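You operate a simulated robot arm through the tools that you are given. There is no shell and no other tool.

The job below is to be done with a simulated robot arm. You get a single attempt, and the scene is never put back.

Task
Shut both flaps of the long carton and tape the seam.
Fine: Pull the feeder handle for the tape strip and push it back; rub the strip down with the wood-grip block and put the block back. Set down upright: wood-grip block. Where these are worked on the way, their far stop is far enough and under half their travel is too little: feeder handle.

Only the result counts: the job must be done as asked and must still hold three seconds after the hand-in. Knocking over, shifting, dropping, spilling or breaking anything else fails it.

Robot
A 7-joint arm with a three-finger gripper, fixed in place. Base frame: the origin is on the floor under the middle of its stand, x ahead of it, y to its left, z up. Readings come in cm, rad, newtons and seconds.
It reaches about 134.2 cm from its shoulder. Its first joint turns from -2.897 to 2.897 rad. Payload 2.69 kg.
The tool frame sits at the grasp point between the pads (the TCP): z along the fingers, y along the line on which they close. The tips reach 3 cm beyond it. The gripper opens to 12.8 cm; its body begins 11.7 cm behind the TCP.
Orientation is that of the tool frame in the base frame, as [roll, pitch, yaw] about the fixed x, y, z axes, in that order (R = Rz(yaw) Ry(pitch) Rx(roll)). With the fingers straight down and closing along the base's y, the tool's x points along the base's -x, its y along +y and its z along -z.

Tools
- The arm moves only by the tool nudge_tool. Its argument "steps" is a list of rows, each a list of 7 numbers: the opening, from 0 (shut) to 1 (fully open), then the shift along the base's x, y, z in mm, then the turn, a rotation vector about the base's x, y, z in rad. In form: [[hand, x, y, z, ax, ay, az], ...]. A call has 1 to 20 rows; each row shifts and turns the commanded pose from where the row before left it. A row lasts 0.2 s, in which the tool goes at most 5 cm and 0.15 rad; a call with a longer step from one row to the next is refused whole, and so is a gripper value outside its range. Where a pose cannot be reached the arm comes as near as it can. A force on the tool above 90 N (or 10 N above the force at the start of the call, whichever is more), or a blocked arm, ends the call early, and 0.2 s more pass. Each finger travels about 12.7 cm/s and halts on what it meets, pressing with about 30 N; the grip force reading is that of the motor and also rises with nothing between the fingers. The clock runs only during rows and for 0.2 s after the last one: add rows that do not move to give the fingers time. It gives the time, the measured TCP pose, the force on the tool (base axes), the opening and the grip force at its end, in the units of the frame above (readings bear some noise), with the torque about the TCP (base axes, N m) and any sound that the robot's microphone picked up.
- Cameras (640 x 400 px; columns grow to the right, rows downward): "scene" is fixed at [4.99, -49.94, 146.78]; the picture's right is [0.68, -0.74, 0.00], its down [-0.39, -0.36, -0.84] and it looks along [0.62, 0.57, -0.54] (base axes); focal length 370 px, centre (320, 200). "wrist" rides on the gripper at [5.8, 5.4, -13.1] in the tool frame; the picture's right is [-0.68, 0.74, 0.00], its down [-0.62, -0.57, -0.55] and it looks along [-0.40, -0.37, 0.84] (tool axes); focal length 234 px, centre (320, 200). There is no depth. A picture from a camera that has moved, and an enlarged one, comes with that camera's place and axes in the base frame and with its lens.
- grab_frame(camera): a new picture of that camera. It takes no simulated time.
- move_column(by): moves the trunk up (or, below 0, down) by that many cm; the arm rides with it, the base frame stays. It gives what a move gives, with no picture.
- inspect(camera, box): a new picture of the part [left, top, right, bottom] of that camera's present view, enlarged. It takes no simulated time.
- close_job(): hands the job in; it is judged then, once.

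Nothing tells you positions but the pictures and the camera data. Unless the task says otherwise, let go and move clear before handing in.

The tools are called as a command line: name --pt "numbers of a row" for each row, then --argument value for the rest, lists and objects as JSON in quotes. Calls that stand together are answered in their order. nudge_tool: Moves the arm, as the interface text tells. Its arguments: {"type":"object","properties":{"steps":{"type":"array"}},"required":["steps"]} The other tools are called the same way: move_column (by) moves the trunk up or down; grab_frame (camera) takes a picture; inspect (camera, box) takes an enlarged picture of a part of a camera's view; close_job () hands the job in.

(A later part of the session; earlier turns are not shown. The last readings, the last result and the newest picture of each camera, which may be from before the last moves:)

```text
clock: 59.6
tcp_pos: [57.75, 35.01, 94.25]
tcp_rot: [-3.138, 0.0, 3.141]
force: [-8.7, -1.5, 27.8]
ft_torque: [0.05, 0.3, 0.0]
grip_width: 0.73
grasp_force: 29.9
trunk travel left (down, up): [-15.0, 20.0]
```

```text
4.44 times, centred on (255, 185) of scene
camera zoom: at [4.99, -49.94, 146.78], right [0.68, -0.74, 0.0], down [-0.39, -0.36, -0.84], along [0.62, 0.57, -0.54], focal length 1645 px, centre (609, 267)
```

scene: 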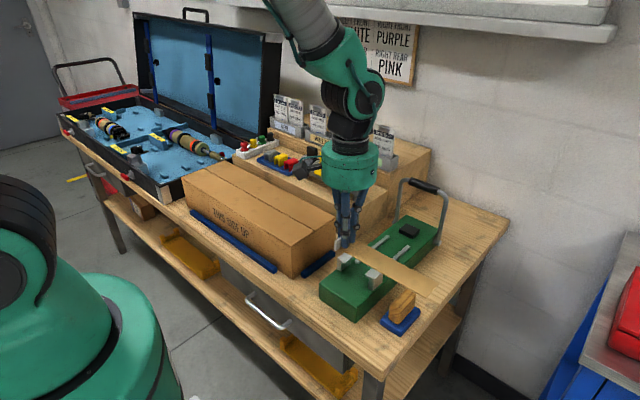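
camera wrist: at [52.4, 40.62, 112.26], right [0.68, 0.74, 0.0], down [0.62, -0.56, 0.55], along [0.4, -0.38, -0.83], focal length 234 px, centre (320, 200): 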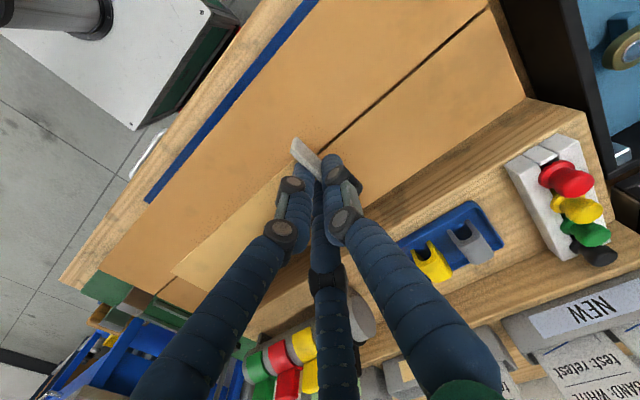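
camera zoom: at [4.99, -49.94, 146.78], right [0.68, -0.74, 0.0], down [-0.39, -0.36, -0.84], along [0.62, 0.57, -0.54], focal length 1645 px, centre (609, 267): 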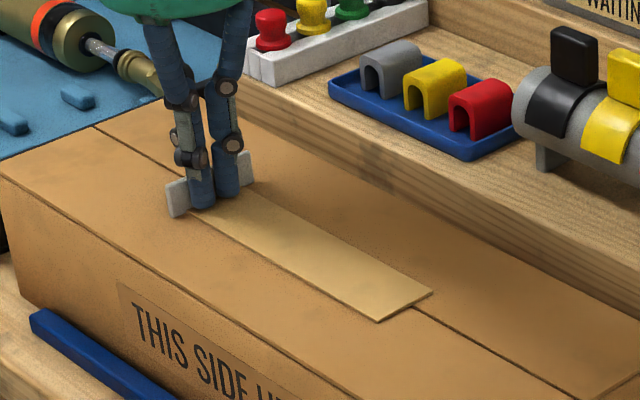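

Touchdown at about 28 N, with the strip lying on the seam. I'll open the fingers just enough and rise straight up.

nudge_tool --pt "0.1 0 0 0.5 0 0 0" --pt "0.25 0 0 0 0 0 0" --pt "0.3 0 0 0 0 0 0" --pt "0.3 0 0 5 0 0 0" --pt "0.3 0 0 15 0 0 0" --pt "0.3 0 0 40 0 0 0" --pt "0.3 0 0 40 0 0 0" --pt "0.3 0 0 0 0 0 0"

inspect --camera "scene" --box '[180, 120, 350, 270]'

grab_frame --camera "wrist"

```text
clock: 61.4
tcp_pos: [57.54, 35.19, 104.37]
tcp_rot: [-3.135, 0.0, -3.141]
force: [-0.1, 0.2, 0.8]
ft_torque: [0.01, -0.02, -0.01]
grip_width: 3.83
grasp_force: 0.1
trunk travel left (down, up): [-15.0, 20.0]
```

```text
2.67 times, centred on (265, 195) of scene
camera zoom: at [4.99, -49.94, 146.78], right [0.68, -0.74, 0.0], down [-0.39, -0.36, -0.84], along [0.62, 0.57, -0.54], focal length 987 px, centre (467, 213)
```

zoom: 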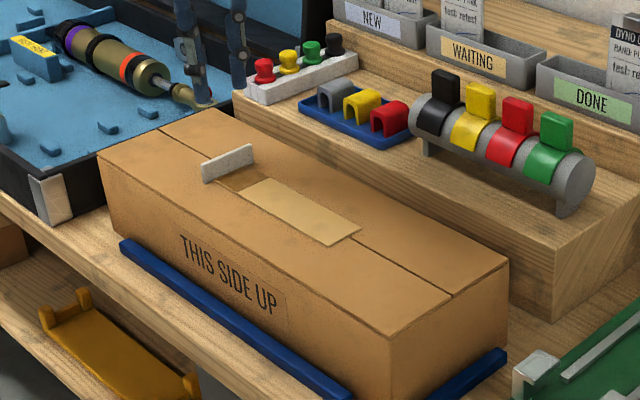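

```text
taken
camera wrist: at [51.89, 40.67, 117.46], right [0.68, 0.74, 0.0], down [0.62, -0.56, 0.55], along [0.4, -0.37, -0.83], focal length 234 px, centre (320, 200)
```

wrist: 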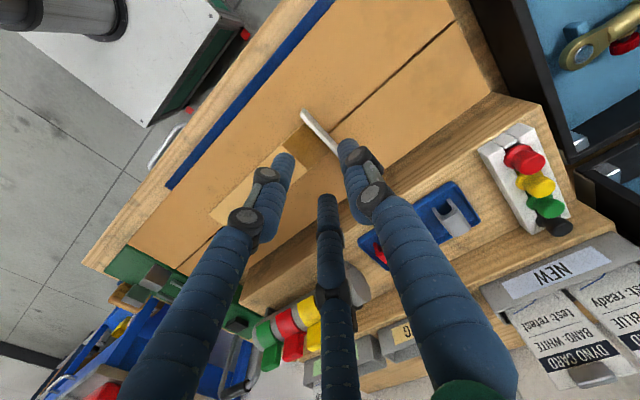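

The strip is lying on the seam, with its tab standing at the y≈35 end. Next is the wood-grip block near [57.8,−25.7], so I'll move above it for a closer look.

inspect --camera "scene" --box '[220, 160, 290, 220]'

nudge_tool --pt "0.45 0 -45 10 0 0 0" --pt "0.45 0 -48 0 0 0 0" --pt "0.45 0 -48 0 0 0 0" --pt "0.45 0 -48 0 0 0 0" --pt "0.45 0 -48 0 0 0 0" --pt "0.45 0 -48 0 0 0 0" --pt "0.45 0 -48 0 0 0 0" --pt "0.45 0 -48 0 0 0 0" --pt "0.45 0 -48 0 0 0 0" --pt "0.45 0 -48 0 0 0 0" --pt "0.45 0 -48 0 0 0 0" --pt "0.45 0 -48 0 0 0 0" --pt "0.45 0 -36 0 0 0 0" --pt "0.45 0 0 0 0 0 0" --pt "0.45 0 0 0 0 0 0"

grab_frame --camera "wrist"

inspect --camera "scene" --box '[340, 160, 460, 340]'

```text
6.67 times, centred on (255, 190) of scene
camera zoom: at [4.99, -49.94, 146.78], right [0.68, -0.74, 0.0], down [-0.39, -0.36, -0.84], along [0.62, 0.57, -0.54], focal length 2468 px, centre (753, 267)
```

zoom: 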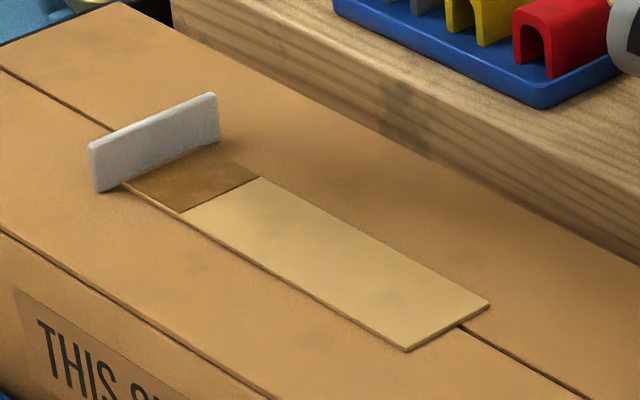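

```text
clock: 64.6
tcp_pos: [57.76, -25.97, 105.25]
tcp_rot: [-3.137, -0.003, 3.141]
force: [-0.6, 0.7, -0.6]
ft_torque: [-0.01, -0.02, -0.01]
grip_width: 5.76
grasp_force: 0.1
trunk travel left (down, up): [-15.0, 20.0]
```

```text
taken
camera wrist: at [51.94, -20.63, 118.3], right [0.68, 0.74, 0.0], down [0.62, -0.56, 0.55], along [0.4, -0.38, -0.83], focal length 234 px, centre (320, 200)
```

wrist: 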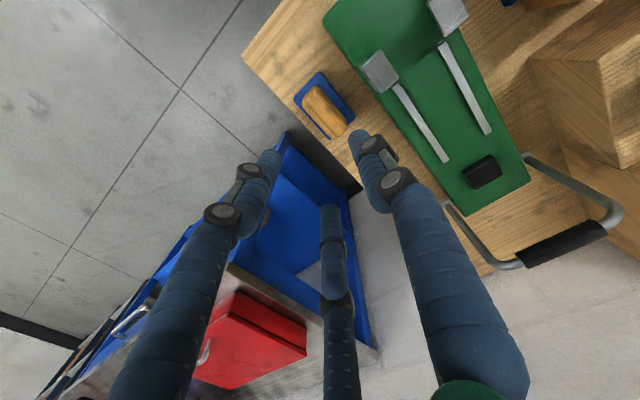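

```text
2.22 times, centred on (400, 250) of scene
camera zoom: at [4.99, -49.94, 146.78], right [0.68, -0.74, 0.0], down [-0.39, -0.36, -0.84], along [0.62, 0.57, -0.54], focal length 822 px, centre (142, 89)
```

zoom: 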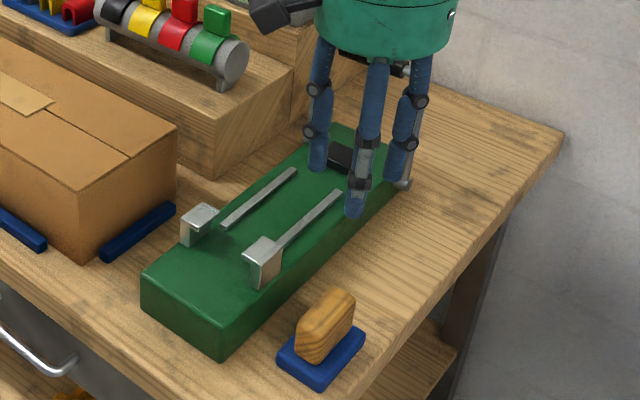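

The strip's section next to the tab has already darkened where it was pressed, so rubbed-down parts show by colour. Let me zoom on the block to align the grasp.

inspect --camera "wrist" --box '[250, 40, 400, 160]'

inspect --camera "scene" --box '[370, 270, 440, 340]'

```text
3.33 times, centred on (325, 100) of wrist
camera zoom: at [51.94, -20.63, 118.3], right [0.68, 0.74, 0.0], down [0.62, -0.56, 0.55], along [0.4, -0.38, -0.83], focal length 781 px, centre (303, 533)
```

zoom: 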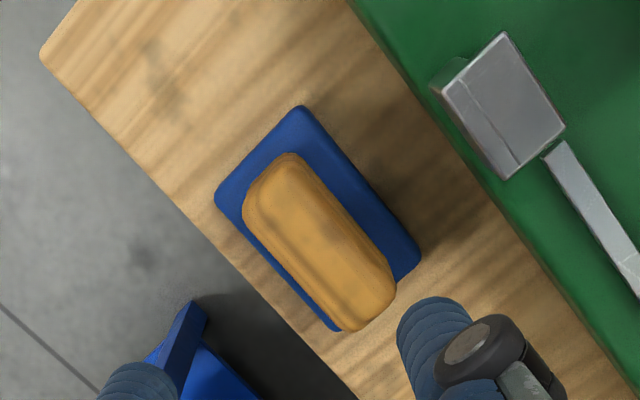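

```text
5.71 times, centred on (405, 305) of scene
camera zoom: at [4.99, -49.94, 146.78], right [0.68, -0.74, 0.0], down [-0.39, -0.36, -0.84], along [0.62, 0.57, -0.54], focal length 2115 px, centre (-166, -400)
```

zoom: 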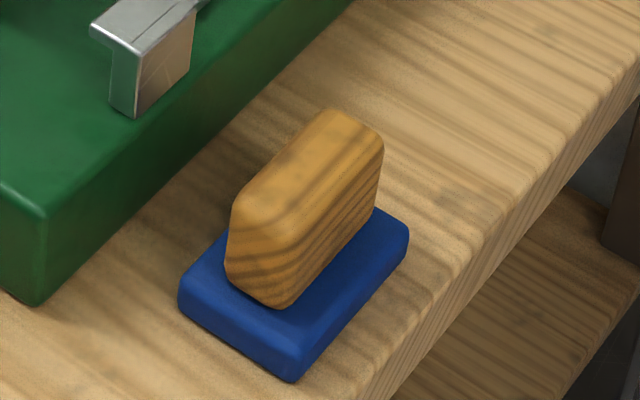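

Block base spans x 54–62, y −27.9…−22.7, with the wood grip's top at about [58,−25.3,86]. I'll align, narrow the opening to clear the feeder guide and descend partway.

nudge_tool --pt "0.36 2 6 -40 0 0 0" --pt "0.36 0 0 -45 0 0 0" --pt "0.36 0 0 -40 0 0 0" --pt "0.36 0 0 0 0 0 0"

grab_frame --camera "wrist"

inspect --camera "scene" --box '[350, 220, 450, 340]'

```text
clock: 65.6
tcp_pos: [57.88, -24.94, 92.57]
tcp_rot: [-3.137, -0.002, -3.141]
force: [0.1, -0.8, -0.3]
ft_torque: [0.01, 0.04, 0.01]
grip_width: 4.59
grasp_force: 0.0
trunk travel left (down, up): [-15.0, 20.0]
```

```text
taken
camera wrist: at [52.22, -19.61, 105.7], right [0.68, 0.74, 0.0], down [0.62, -0.56, 0.55], along [0.4, -0.37, -0.83], focal length 234 px, centre (320, 200)
```

wrist: 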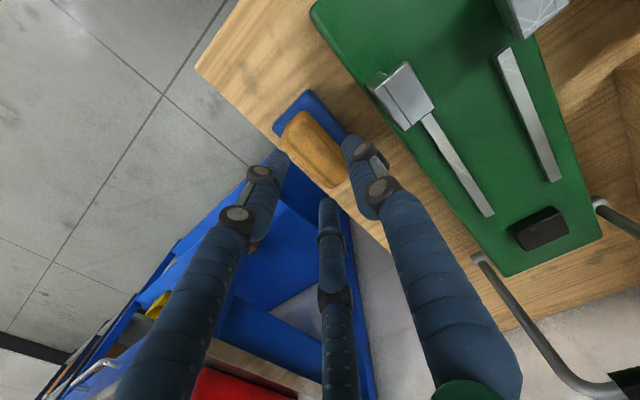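

```text
3.33 times, centred on (400, 280) of scene
camera zoom: at [4.99, -49.94, 146.78], right [0.68, -0.74, 0.0], down [-0.39, -0.36, -0.84], along [0.62, 0.57, -0.54], focal length 1234 px, centre (53, -67)
```

zoom: 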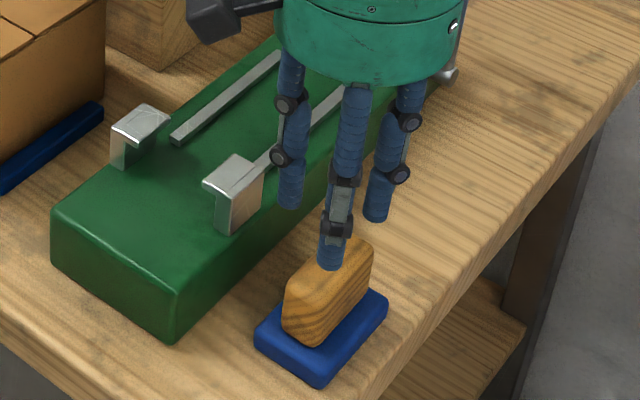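

nudge_tool --pt "0.36 1 -3 -20 0 0 0" --pt "0.36 0 0 -12 0 0 0" --pt "0.36 0 0 0 0 0 0"

inspect --camera "wrist" --box '[230, 70, 430, 250]'

inspect --camera "scene" --box '[350, 220, 450, 340]'

```text
clock: 66.4
tcp_pos: [58.1, -25.38, 89.6]
tcp_rot: [-3.134, 0.002, -3.141]
force: [-10.6, 8.0, 44.5]
ft_torque: [-0.37, 0.93, -0.38]
grip_width: 4.88
grasp_force: 1.9
trunk travel left (down, up): [-15.0, 20.0]
```

```text
2.22 times, centred on (330, 160) of wrist
camera zoom: at [52.31, -20.0, 102.78], right [0.68, 0.74, 0.0], down [0.61, -0.56, 0.55], along [0.41, -0.38, -0.83], focal length 520 px, centre (298, 289)
```

zoom: 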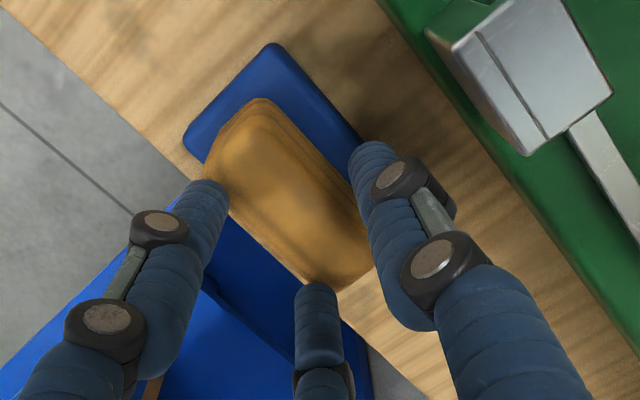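

```text
3.33 times, centred on (400, 280) of scene
camera zoom: at [4.99, -49.94, 146.78], right [0.68, -0.74, 0.0], down [-0.39, -0.36, -0.84], along [0.62, 0.57, -0.54], focal length 1234 px, centre (53, -67)
```

zoom: 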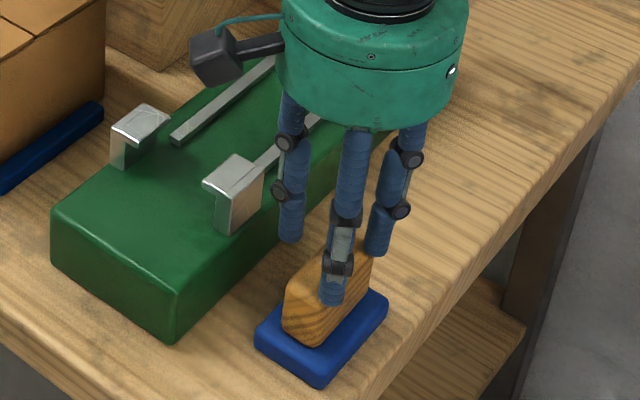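

A finger touched the top of the grip: the three fingers sit 120° apart, so this opening was too small on the two-finger side. I'll lift, then turn the hand 60° so the two-finger side faces the feeder and the single finger is on the open side, with a wider opening.

nudge_tool --pt "0.36 0 0 15 0 0 0" --pt "0.45 0 0 40 0 0 0" --pt "0.5 0 0 30 0 0 0.13" --pt "0.55 0 0 0 0 0 0.13" --pt "0.55 0 0 0 0 0 0.13" --pt "0.55 0 0 0 0 0 0.13" --pt "0.55 0 0 0 0 0 0.13" --pt "0.55 0 0 0 0 0 0.13" --pt "0.55 0 0 0 0 0 0.13" --pt "0.55 0 0 0 0 0 0.137" --pt "0.55 0 0 0 0 0 0"

grab_frame --camera "wrist"

inspect --camera "scene" --box '[350, 220, 450, 340]'

```text
clock: 68.8
tcp_pos: [58.05, -25.51, 97.81]
tcp_rot: [-3.136, 0.0, -2.095]
force: [0.3, -0.1, -0.5]
ft_torque: [0.0, 0.02, 0.0]
grip_width: 7.05
grasp_force: 0.0
trunk travel left (down, up): [-15.0, 20.0]
```

```text
taken
camera wrist: at [50.56, -27.89, 111.01], right [-0.3, 0.95, 0.0], down [0.8, 0.25, 0.55], along [0.53, 0.16, -0.83], focal length 234 px, centre (320, 200)
```

wrist: 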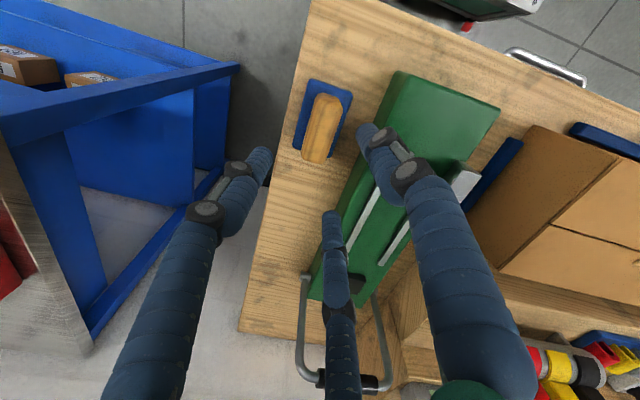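

```text
3.33 times, centred on (400, 280) of scene
camera zoom: at [4.99, -49.94, 146.78], right [0.68, -0.74, 0.0], down [-0.39, -0.36, -0.84], along [0.62, 0.57, -0.54], focal length 1234 px, centre (53, -67)
```

zoom: 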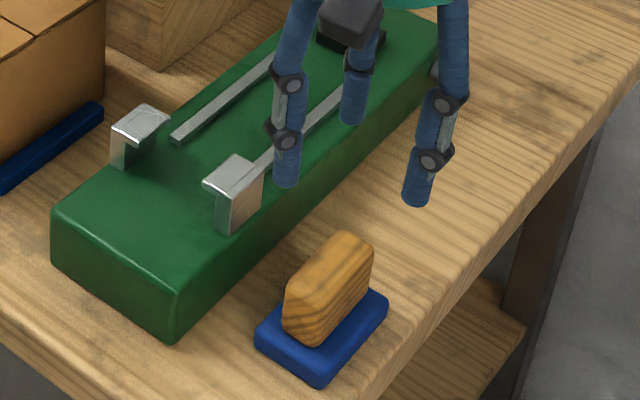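

The block hasn't moved. I'll offset slightly in +y so all fingers meet the grip together, then descend beside it.

nudge_tool --pt "0.55 0.5 8.5 -30 0 0 0" --pt "0.55 0 0 -30 0 0 0" --pt "0.55 0 0 -20 0 0 0" --pt "0.55 0 0 0 0 0 0"

grab_frame --camera "wrist"

inspect --camera "scene" --box '[350, 220, 450, 340]'

```text
clock: 69.8
tcp_pos: [58.11, -24.57, 89.82]
tcp_rot: [-3.137, -0.004, -2.095]
force: [-0.1, 0.3, 0.1]
ft_torque: [0.0, 0.0, 0.01]
grip_width: 7.05
grasp_force: 0.0
trunk travel left (down, up): [-15.0, 20.0]
```

```text
taken
camera wrist: at [50.61, -26.99, 102.9], right [-0.3, 0.95, 0.0], down [0.8, 0.25, 0.55], along [0.53, 0.16, -0.83], focal length 234 px, centre (320, 200)
```

wrist: 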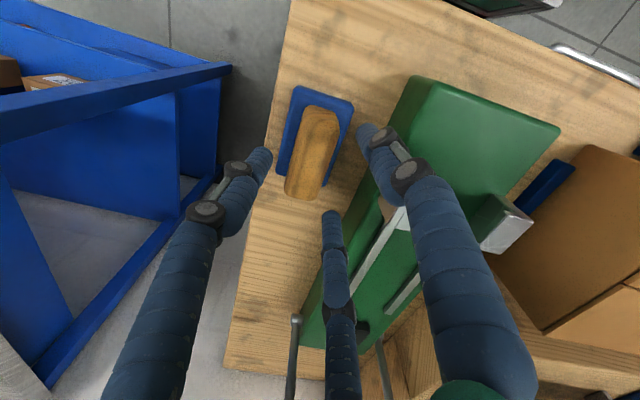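

```text
3.33 times, centred on (400, 280) of scene
camera zoom: at [4.99, -49.94, 146.78], right [0.68, -0.74, 0.0], down [-0.39, -0.36, -0.84], along [0.62, 0.57, -0.54], focal length 1234 px, centre (53, -67)
```

zoom: 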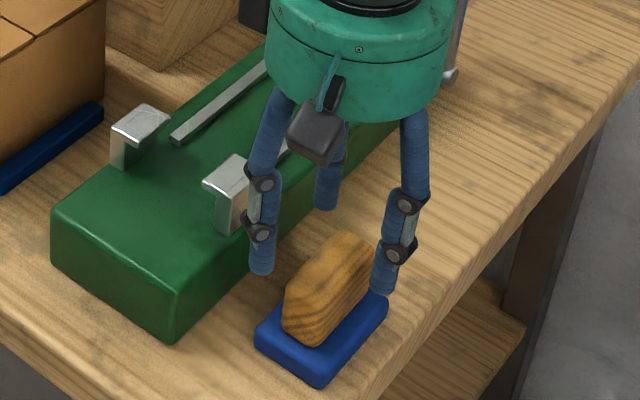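

nudge_tool --pt "0.55 0 0 -15 0 0 0" --pt "0.55 0 0 -13 0 0 0" --pt "0.55 0 0 -9 0 0 0" --pt "0.55 0 0 0 0 0 0"

inspect --camera "scene" --box '[350, 220, 450, 340]'

inspect --camera "wrist" --box '[230, 70, 430, 250]'

```text
clock: 70.8
tcp_pos: [58.17, -24.79, 86.29]
tcp_rot: [-3.135, 0.0, -2.094]
force: [0.3, 0.2, -0.2]
ft_torque: [0.03, -0.02, 0.01]
grip_width: 7.03
grasp_force: 0.1
trunk travel left (down, up): [-15.0, 20.0]
```

```text
3.33 times, centred on (400, 280) of scene
camera zoom: at [4.99, -49.94, 146.78], right [0.68, -0.74, 0.0], down [-0.39, -0.36, -0.84], along [0.62, 0.57, -0.54], focal length 1234 px, centre (53, -67)
```

zoom: 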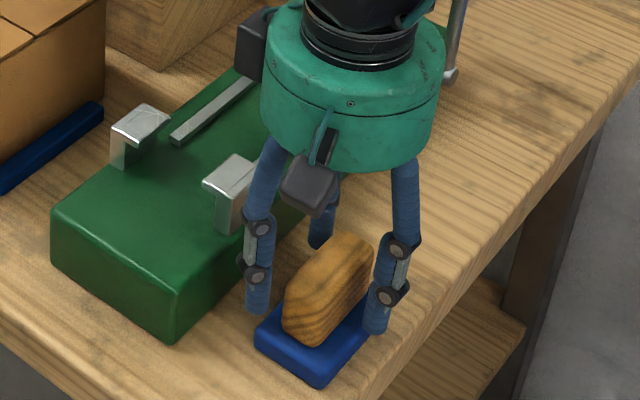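

```text
2.22 times, centred on (330, 160) of wrist
camera zoom: at [50.59, -27.05, 99.25], right [-0.3, 0.95, 0.0], down [0.8, 0.25, 0.55], along [0.53, 0.16, -0.83], focal length 520 px, centre (298, 289)
```

zoom: 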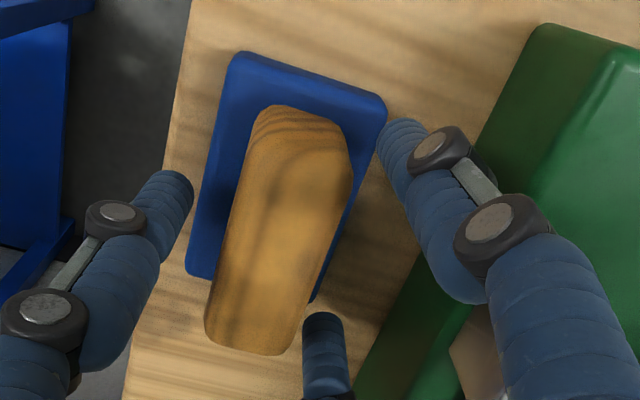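

Clear on all sides. I'll lower a touch more and close on the wood grip.

nudge_tool --pt "0.55 0 0 -5 0 0 0" --pt "0.4 0 0 0 0 0 0" --pt "0.3 0 0 0 0 0 0" --pt "0.2 0 0 0 0 0 0" --pt "0.1 0 0 0 0 0 0" --pt "0.1 0 0 0 0 0 0"

inspect --camera "scene" --box '[350, 220, 450, 340]'

inspect --camera "wrist" --box '[230, 70, 430, 250]'

```text
clock: 72.2
tcp_pos: [58.15, -24.67, 85.72]
tcp_rot: [-3.136, -0.003, -2.096]
force: [0.4, -3.0, 2.8]
ft_torque: [-0.13, -0.05, 0.02]
grip_width: 4.36
grasp_force: 30.4
trunk travel left (down, up): [-15.0, 20.0]
```

```text
3.33 times, centred on (400, 280) of scene
camera zoom: at [4.99, -49.94, 146.78], right [0.68, -0.74, 0.0], down [-0.39, -0.36, -0.84], along [0.62, 0.57, -0.54], focal length 1234 px, centre (53, -67)
```

zoom: 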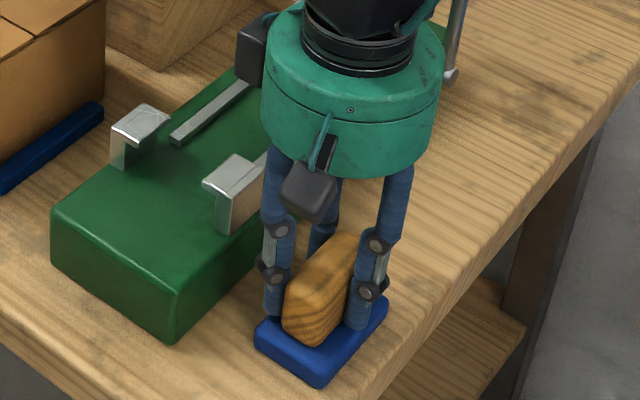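

```text
2.22 times, centred on (330, 160) of wrist
camera zoom: at [50.6, -27.08, 98.83], right [-0.3, 0.95, 0.0], down [0.8, 0.25, 0.55], along [0.53, 0.16, -0.83], focal length 520 px, centre (298, 289)
```

zoom: 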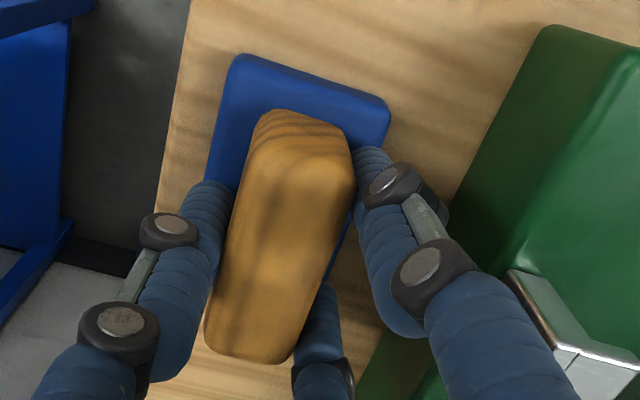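

Gripped, with the block still in place (I note TCP [58.15,−24.67,85.72] for putting it back). Lifting a little to check that the blue pad comes with it.

nudge_tool --pt "0.1 0 0 5 0 0 0" --pt "0.1 0 0 15 0 0 0" --pt "0.1 0 0 20 0 0 0" --pt "0.1 0 0 0 0 0 0"

inspect --camera "scene" --box '[350, 200, 450, 340]'

inspect --camera "wrist" --box '[230, 70, 430, 250]'

```text
clock: 73.2
tcp_pos: [58.01, -24.68, 89.81]
tcp_rot: [-3.136, -0.003, -2.094]
force: [0.5, -0.1, -2.4]
ft_torque: [0.0, -0.03, 0.0]
grip_width: 4.34
grasp_force: 30.1
trunk travel left (down, up): [-15.0, 20.0]
```

```text
2.86 times, centred on (400, 270) of scene
camera zoom: at [4.99, -49.94, 146.78], right [0.68, -0.74, 0.0], down [-0.39, -0.36, -0.84], along [0.62, 0.57, -0.54], focal length 1058 px, centre (91, 0)
```

zoom: 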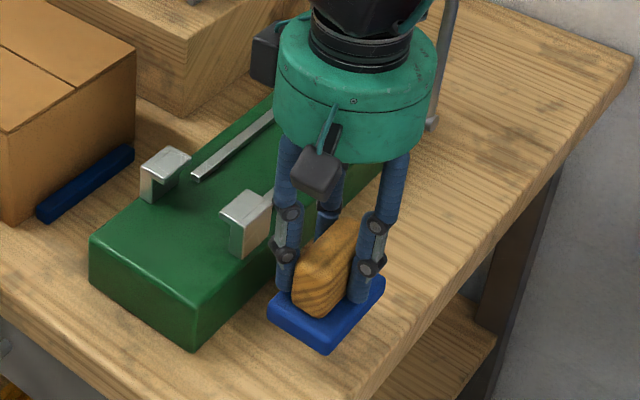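

```text
2.22 times, centred on (330, 160) of wrist
camera zoom: at [50.46, -27.09, 102.92], right [-0.3, 0.95, 0.0], down [0.8, 0.25, 0.55], along [0.53, 0.16, -0.83], focal length 520 px, centre (298, 289)
```

zoom: 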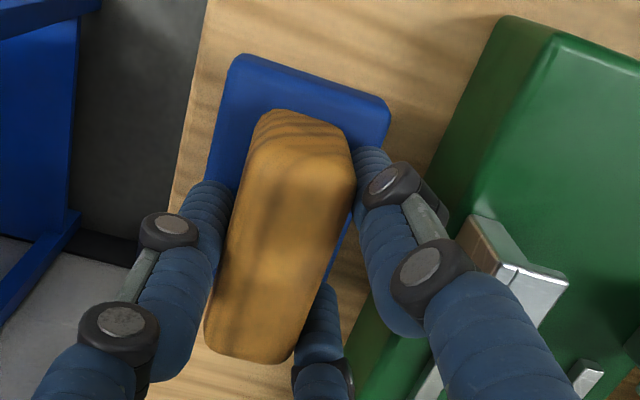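

The pad and grip come up as one piece. I'll raise it and carry it over to the strip's tab end, keeping the pad crosswise over the seam.

nudge_tool --pt "0.1 0 0 40 0 0 0" --pt "0.1 0 0 45 0 0 0" --pt "0.1 0 0 45 0 0 0" --pt "0.1 0 30 30 0 0 0" --pt "0.1 0.5 48 0 0 0 0" --pt "0.1 0.5 48 0 0 0 0" --pt "0.1 0.5 48 0 0 0 0" --pt "0.1 0.5 48 0 0 0 0" --pt "0.1 0.5 48 0 0 0 0" --pt "0.1 0.5 48 0 0 0 0" --pt "0.1 0.5 48 0 0 0 0" --pt "0.1 0.5 48 0 0 0 0" --pt "0.1 0.5 48 0 0 0 0" --pt "0.1 0.5 48 0 0 0 0" --pt "0.1 0 40 0 0 0 0" --pt "0.1 0 0 0 0 0 0" --pt "0.1 0 0 0 0 0 0"

grab_frame --camera "wrist"

inspect --camera "scene" --box '[180, 90, 350, 270]'

```text
clock: 76.8
tcp_pos: [58.51, 30.44, 105.72]
tcp_rot: [-3.137, -0.002, -2.095]
force: [-0.3, -0.3, -2.4]
ft_torque: [0.03, -0.04, 0.01]
grip_width: 4.37
grasp_force: 30.2
trunk travel left (down, up): [-15.0, 20.0]
```

```text
taken
camera wrist: at [51.0, 28.16, 118.77], right [-0.3, 0.95, 0.0], down [0.8, 0.25, 0.55], along [0.53, 0.16, -0.83], focal length 234 px, centre (320, 200)
```

wrist: 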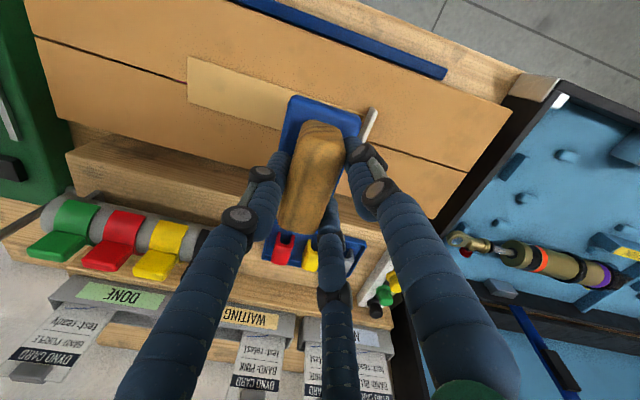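

```text
2.22 times, centred on (265, 180) of scene
camera zoom: at [4.99, -49.94, 146.78], right [0.68, -0.74, 0.0], down [-0.39, -0.36, -0.84], along [0.62, 0.57, -0.54], focal length 822 px, centre (442, 244)
```

zoom: 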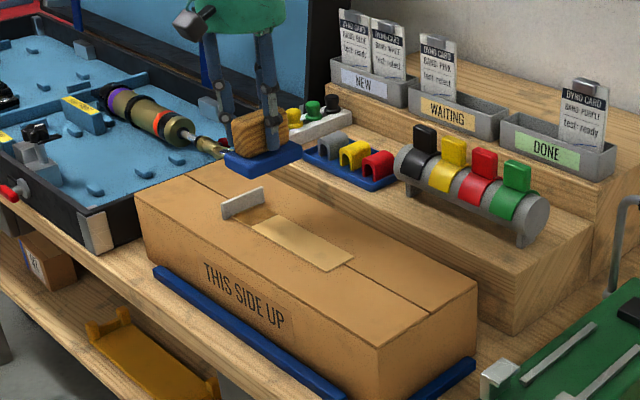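

The strip covers the seam along its full length. Now I'll bring the pad down onto the strip just short of the tab.

nudge_tool --pt "0.1 0 10 0 0 0 0" --pt "0.1 0 0 -30 0 0 0" --pt "0.1 0 0 -30 0 0 0" --pt "0.1 0 0 -20 0 0 0" --pt "0.1 0 0 0 0 0 0"

inspect --camera "scene" --box '[200, 110, 310, 230]'

grab_frame --camera "wrist"

```text
clock: 78.0
tcp_pos: [58.68, 31.31, 97.62]
tcp_rot: [-3.135, -0.002, -2.095]
force: [0.8, -0.1, -2.0]
ft_torque: [0.03, -0.01, -0.01]
grip_width: 4.36
grasp_force: 30.0
trunk travel left (down, up): [-15.0, 20.0]
```

```text
3.33 times, centred on (255, 170) of scene
camera zoom: at [4.99, -49.94, 146.78], right [0.68, -0.74, 0.0], down [-0.39, -0.36, -0.84], along [0.62, 0.57, -0.54], focal length 1234 px, centre (537, 300)
```

zoom: 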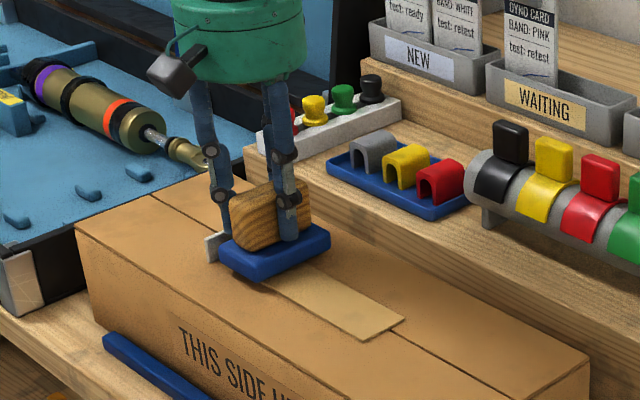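

```text
taken
camera wrist: at [51.15, 29.02, 110.7], right [-0.3, 0.95, 0.0], down [0.8, 0.25, 0.55], along [0.53, 0.16, -0.83], focal length 234 px, centre (320, 200)
```

wrist: 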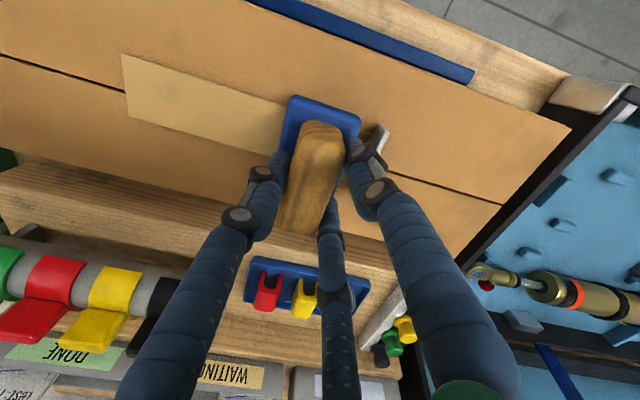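

nudge_tool --pt "0.1 0 0 -5 0 0 0" --pt "0.1 0 0 -3 0 0 0" --pt "0.1 0 0 -2 0 0 0" --pt "0.1 0 0 0 0 0 0"

```text
clock: 79.0
tcp_pos: [58.54, 31.36, 96.95]
tcp_rot: [-3.134, 0.003, -2.095]
force: [2.4, -1.9, 29.9]
ft_torque: [-0.34, 0.18, 0.07]
grip_width: 4.36
grasp_force: 29.9
trunk travel left (down, up): [-15.0, 20.0]
```

Contact at about 30 N. I'll rub slowly along the strip toward its free end (−y).

nudge_tool --pt "0.1 0 -6 0 0 0 0" --pt "0.1 0 -8 0 0 0 0" --pt "0.1 0 -8 0 0 0 0" --pt "0.1 0 -8 0 0 0 0"

inspect --camera "scene" --box '[200, 110, 310, 230]'

```text
clock: 80.0
tcp_pos: [58.45, 28.46, 96.98]
tcp_rot: [-3.131, 0.002, -2.095]
force: [2.4, 27.1, 46.3]
ft_torque: [0.68, 0.22, -0.15]
grip_width: 4.36
grasp_force: 30.1
trunk travel left (down, up): [-15.0, 20.0]
```

```text
3.33 times, centred on (255, 170) of scene
camera zoom: at [4.99, -49.94, 146.78], right [0.68, -0.74, 0.0], down [-0.39, -0.36, -0.84], along [0.62, 0.57, -0.54], focal length 1234 px, centre (537, 300)
```

zoom: 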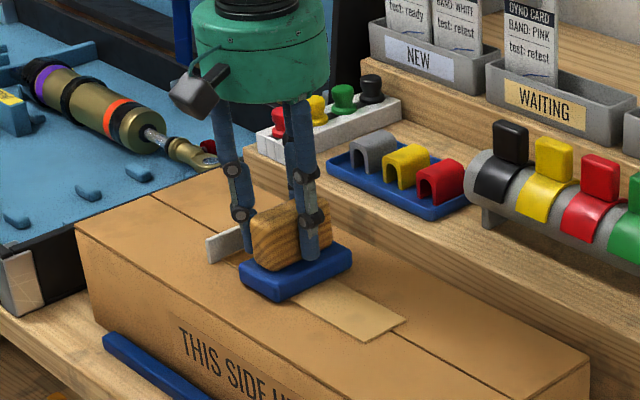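

Sliding well and the strip isn't moving. I'll ease the pressure slightly and continue.

nudge_tool --pt "0.1 0 -8 0.7 0 0 0" --pt "0.1 0 -9 0 0 0 0" --pt "0.1 0 -9 0 0 0 0" --pt "0.1 0 -9 0 0 0 0" --pt "0.1 0 -9 0 0 0 0"

inspect --camera "scene" --box '[200, 110, 310, 230]'

```text
clock: 81.2
tcp_pos: [58.56, 23.89, 96.86]
tcp_rot: [-3.136, -0.002, -2.094]
force: [0.7, 15.8, 31.1]
ft_torque: [0.33, -0.06, -0.05]
grip_width: 4.36
grasp_force: 29.8
trunk travel left (down, up): [-15.0, 20.0]
```

```text
3.33 times, centred on (255, 170) of scene
camera zoom: at [4.99, -49.94, 146.78], right [0.68, -0.74, 0.0], down [-0.39, -0.36, -0.84], along [0.62, 0.57, -0.54], focal length 1234 px, centre (537, 300)
```

zoom: 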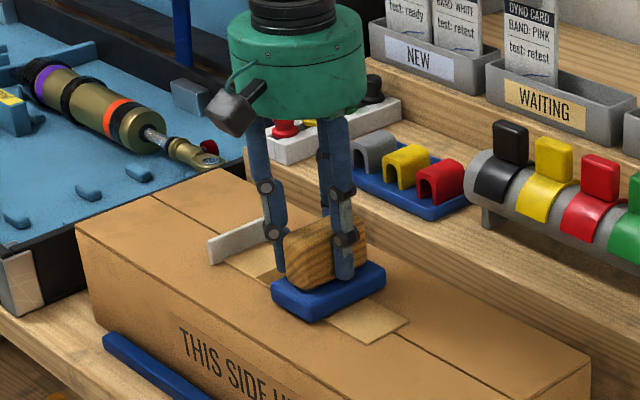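

inspect --camera "scene" --box '[220, 150, 310, 230]'

grab_frame --camera "wrist"

```text
5.00 times, centred on (265, 190) of scene
camera zoom: at [4.99, -49.94, 146.78], right [0.68, -0.74, 0.0], down [-0.39, -0.36, -0.84], along [0.62, 0.57, -0.54], focal length 1851 px, centre (595, 250)
```

zoom: 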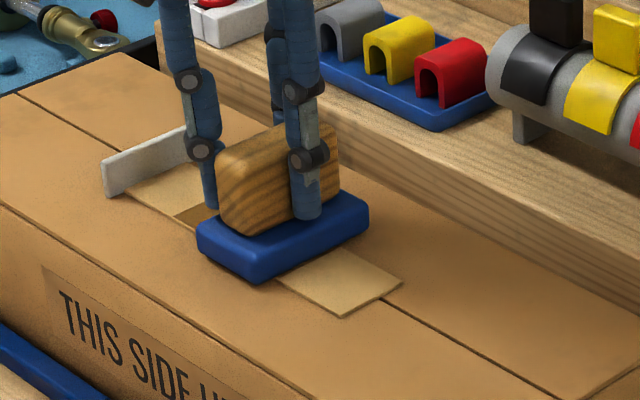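

```text
taken
camera wrist: at [50.99, 21.52, 109.98], right [-0.3, 0.95, -0.01], down [0.8, 0.25, 0.55], along [0.53, 0.16, -0.84], focal length 234 px, centre (320, 200)
```

wrist: 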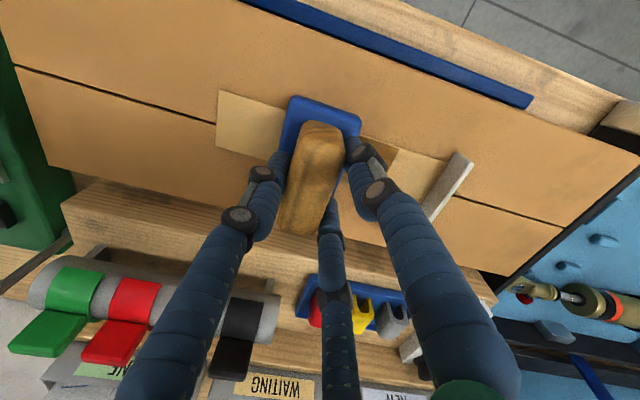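

inspect --camera "wrist" --box '[190, 70, 490, 230]'

```text
2.13 times, centred on (340, 150) of wrist
camera zoom: at [50.99, 21.52, 109.98], right [-0.3, 0.95, -0.01], down [0.8, 0.25, 0.55], along [0.53, 0.16, -0.84], focal length 500 px, centre (277, 307)
```

zoom: 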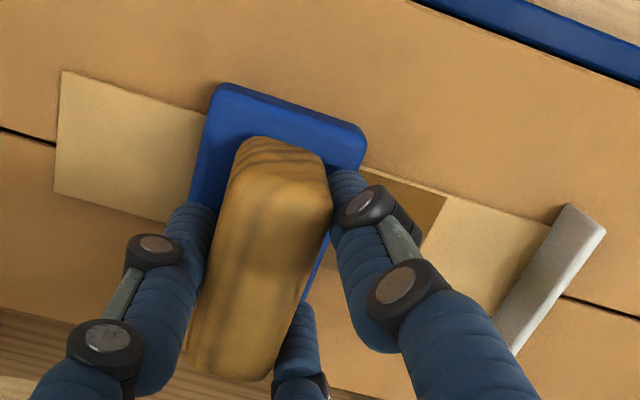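

A sharply bounded darker section now shows just behind the pad, so the strip is changing as it is rubbed. I'll continue to the free end and then review.

nudge_tool --pt "0.1 0 -9 0 0 0 0" --pt "0.1 0 -9 0 0 0 0" --pt "0.1 0 -9 0 0 0 0" --pt "0.1 0 -9 0 0 0 0" --pt "0.1 0 -9 0 0 0 0"

inspect --camera "scene" --box '[220, 150, 310, 230]'

inspect --camera "wrist" --box '[190, 70, 490, 230]'

```text
clock: 82.4
tcp_pos: [58.3, 19.52, 96.8]
tcp_rot: [-3.135, -0.002, -2.093]
force: [2.2, 17.2, 29.8]
ft_torque: [0.29, -0.04, -0.04]
grip_width: 4.37
grasp_force: 29.9
trunk travel left (down, up): [-15.0, 20.0]
```

```text
5.00 times, centred on (265, 190) of scene
camera zoom: at [4.99, -49.94, 146.78], right [0.68, -0.74, 0.0], down [-0.39, -0.36, -0.84], along [0.62, 0.57, -0.54], focal length 1851 px, centre (595, 250)
```

zoom: 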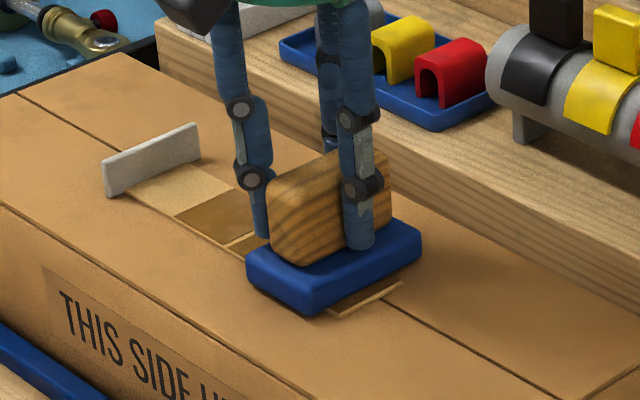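

```text
2.13 times, centred on (340, 150) of wrist
camera zoom: at [50.93, 17.08, 109.95], right [-0.3, 0.95, -0.01], down [0.8, 0.25, 0.55], along [0.53, 0.16, -0.83], focal length 500 px, centre (277, 307)
```

zoom: 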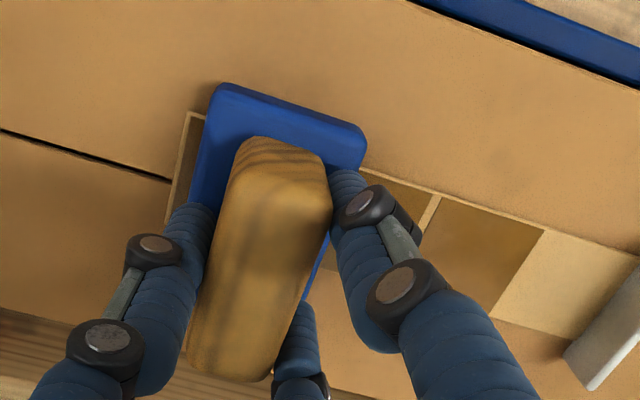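

Three sections have turned dark behind and under the pad; the one next to the tab is still light. I'll finish the free end, then rub back up to the tab.

nudge_tool --pt "0.1 0 -8 0 0 0 0" --pt "0.1 0 -8 0 0 0 0" --pt "0.1 0 0 0 0 0 0"

inspect --camera "wrist" --box '[190, 70, 520, 280]'

inspect --camera "scene" --box '[220, 150, 310, 230]'

```text
clock: 83.2
tcp_pos: [58.37, 17.82, 96.87]
tcp_rot: [-3.134, -0.001, -2.094]
force: [0.1, 18.0, 36.7]
ft_torque: [0.47, 0.05, -0.06]
grip_width: 4.34
grasp_force: 30.0
trunk travel left (down, up): [-15.0, 20.0]
```

```text
1.90 times, centred on (355, 175) of wrist
camera zoom: at [50.93, 15.41, 109.92], right [-0.3, 0.95, -0.01], down [0.79, 0.25, 0.55], along [0.53, 0.16, -0.83], focal length 446 px, centre (253, 248)
```

zoom: 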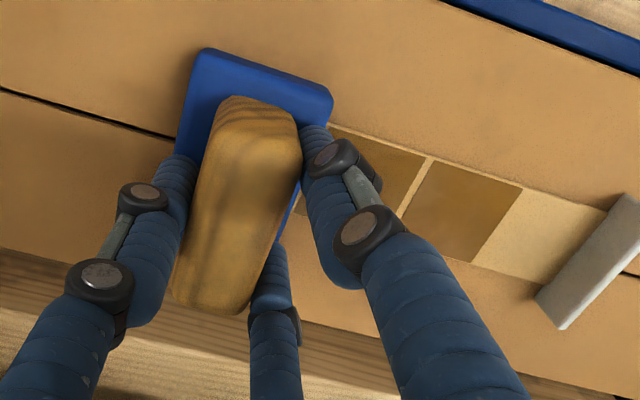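

```text
5.00 times, centred on (265, 190) of scene
camera zoom: at [4.99, -49.94, 146.78], right [0.68, -0.74, 0.0], down [-0.39, -0.36, -0.84], along [0.62, 0.57, -0.54], focal length 1851 px, centre (595, 250)
```

zoom: 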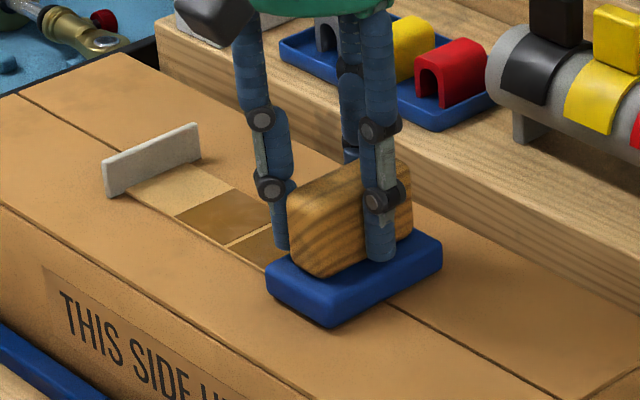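

Now rubbing back toward the tab with the same pressure, stopping just short of it.

nudge_tool --pt "0.1 0 6 0.3 0 0 0" --pt "0.1 0 9 0 0 0 0" --pt "0.1 0 9 0 0 0 0" --pt "0.1 0 9 0 0 0 0" --pt "0.1 0 9 0 0 0 0" --pt "0.1 0 9 0 0 0 0" --pt "0.1 0 9 0 0 0 0"

inspect --camera "wrist" --box '[100, 50, 520, 280]'

inspect --camera "scene" --box '[220, 150, 310, 230]'

```text
clock: 84.8
tcp_pos: [58.45, 23.77, 96.69]
tcp_rot: [-3.137, -0.002, -2.095]
force: [-0.7, -12.0, 17.6]
ft_torque: [-0.51, 0.09, 0.06]
grip_width: 4.38
grasp_force: 30.4
trunk travel left (down, up): [-15.0, 20.0]
```

```text
1.52 times, centred on (310, 165) of wrist
camera zoom: at [50.97, 21.34, 109.86], right [-0.3, 0.95, 0.0], down [0.8, 0.25, 0.55], along [0.53, 0.16, -0.83], focal length 357 px, centre (335, 253)
```

zoom: 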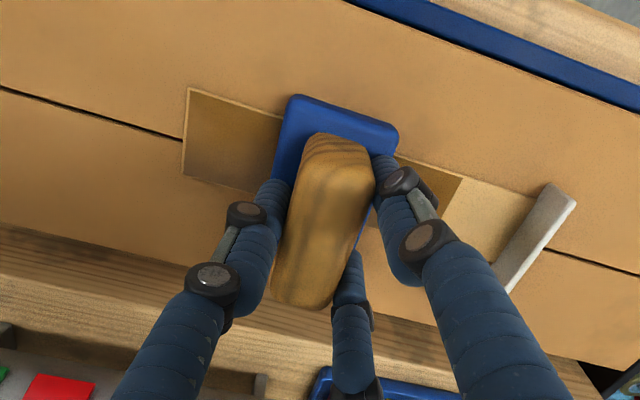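

```text
5.00 times, centred on (265, 190) of scene
camera zoom: at [4.99, -49.94, 146.78], right [0.68, -0.74, 0.0], down [-0.39, -0.36, -0.84], along [0.62, 0.57, -0.54], focal length 1851 px, centre (595, 250)
```

zoom: 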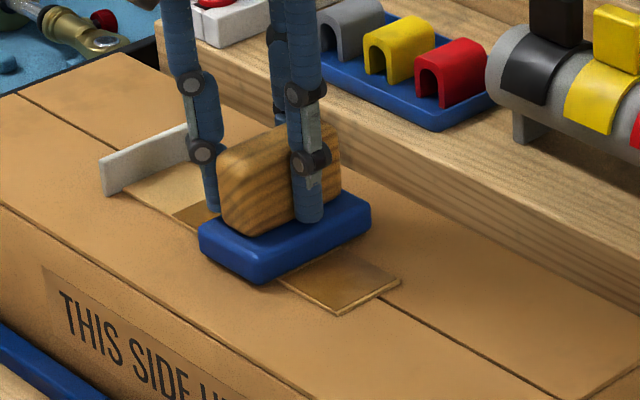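

nudge_tool --pt "0.1 0 9 0 0 0 0" --pt "0.1 0 9 0 0 0 0" --pt "0.1 0 9 0 0 0 0" --pt "0.1 0 9 0 0 0 0" --pt "0.1 0 9 0 0 0 0" --pt "0.1 0 9 0 0 0 0" --pt "0.1 0 8 0 0 0 0" --pt "0.1 0 0 0 0 0 0"

inspect --camera "wrist" --box '[100, 50, 520, 280]'

inspect --camera "scene" --box '[220, 150, 310, 230]'

```text
clock: 86.6
tcp_pos: [58.58, 30.07, 96.75]
tcp_rot: [-3.135, 0.0, -2.094]
force: [-0.2, -3.4, 6.4]
ft_torque: [-0.13, 0.03, 0.02]
grip_width: 4.38
grasp_force: 29.7
trunk travel left (down, up): [-15.0, 20.0]
```

```text
1.52 times, centred on (310, 165) of wrist
camera zoom: at [51.04, 27.67, 109.88], right [-0.3, 0.95, 0.0], down [0.8, 0.25, 0.55], along [0.53, 0.16, -0.83], focal length 357 px, centre (335, 253)
```

zoom: 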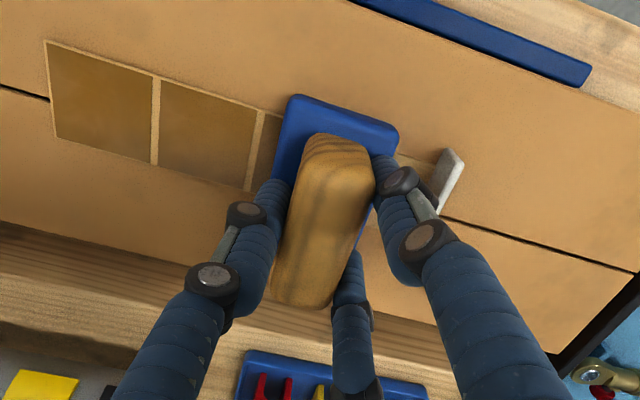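

```text
5.00 times, centred on (265, 190) of scene
camera zoom: at [4.99, -49.94, 146.78], right [0.68, -0.74, 0.0], down [-0.39, -0.36, -0.84], along [0.62, 0.57, -0.54], focal length 1851 px, centre (595, 250)
```

zoom: 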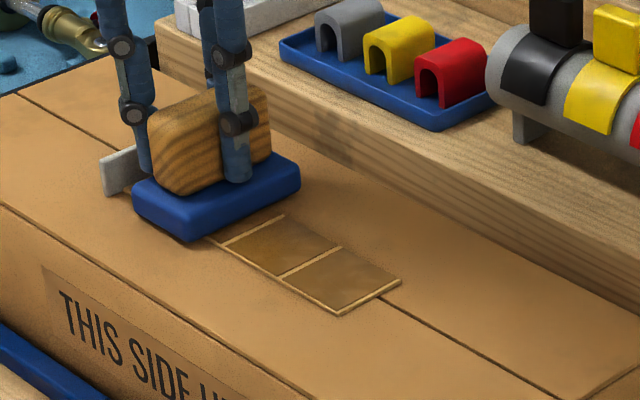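

The other sections stay dark. I'll restore pressure and rub the last section right up to the tab.

nudge_tool --pt "0.1 0 0 -1.5 0 0 0" --pt "0.1 0 5 0 0 0 0" --pt "0.1 0 5 0 0 0 0" --pt "0.1 0 4 0 0 0 0" --pt "0.1 0 0 0 0 0 0"

inspect --camera "scene" --box '[220, 150, 310, 230]'

inspect --camera "wrist" --box '[100, 50, 520, 280]'

```text
clock: 87.8
tcp_pos: [58.39, 31.52, 96.78]
tcp_rot: [-3.138, 0.0, -2.094]
force: [-0.6, -10.4, 22.5]
ft_torque: [-0.51, 0.11, 0.04]
grip_width: 4.37
grasp_force: 30.4
trunk travel left (down, up): [-15.0, 20.0]
```

```text
5.00 times, centred on (265, 190) of scene
camera zoom: at [4.99, -49.94, 146.78], right [0.68, -0.74, 0.0], down [-0.39, -0.36, -0.84], along [0.62, 0.57, -0.54], focal length 1851 px, centre (595, 250)
```

zoom: 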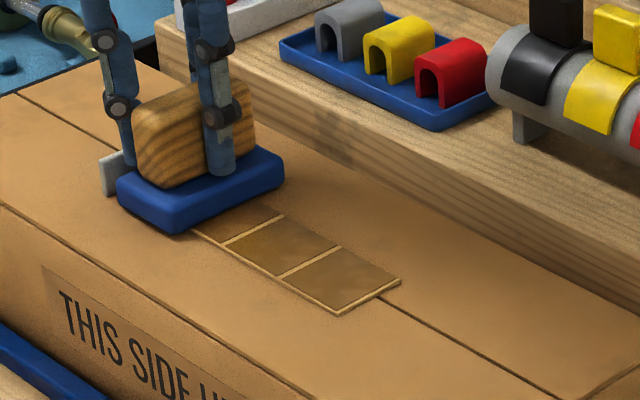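

```text
1.52 times, centred on (310, 165) of wrist
camera zoom: at [50.93, 29.06, 109.82], right [-0.3, 0.95, 0.0], down [0.79, 0.25, 0.55], along [0.53, 0.16, -0.83], focal length 357 px, centre (335, 253)
```

zoom: 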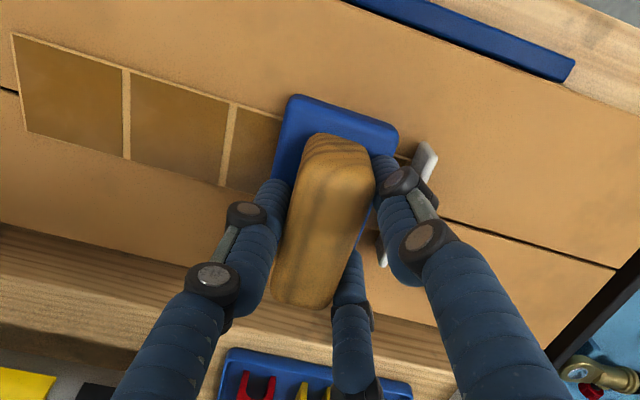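

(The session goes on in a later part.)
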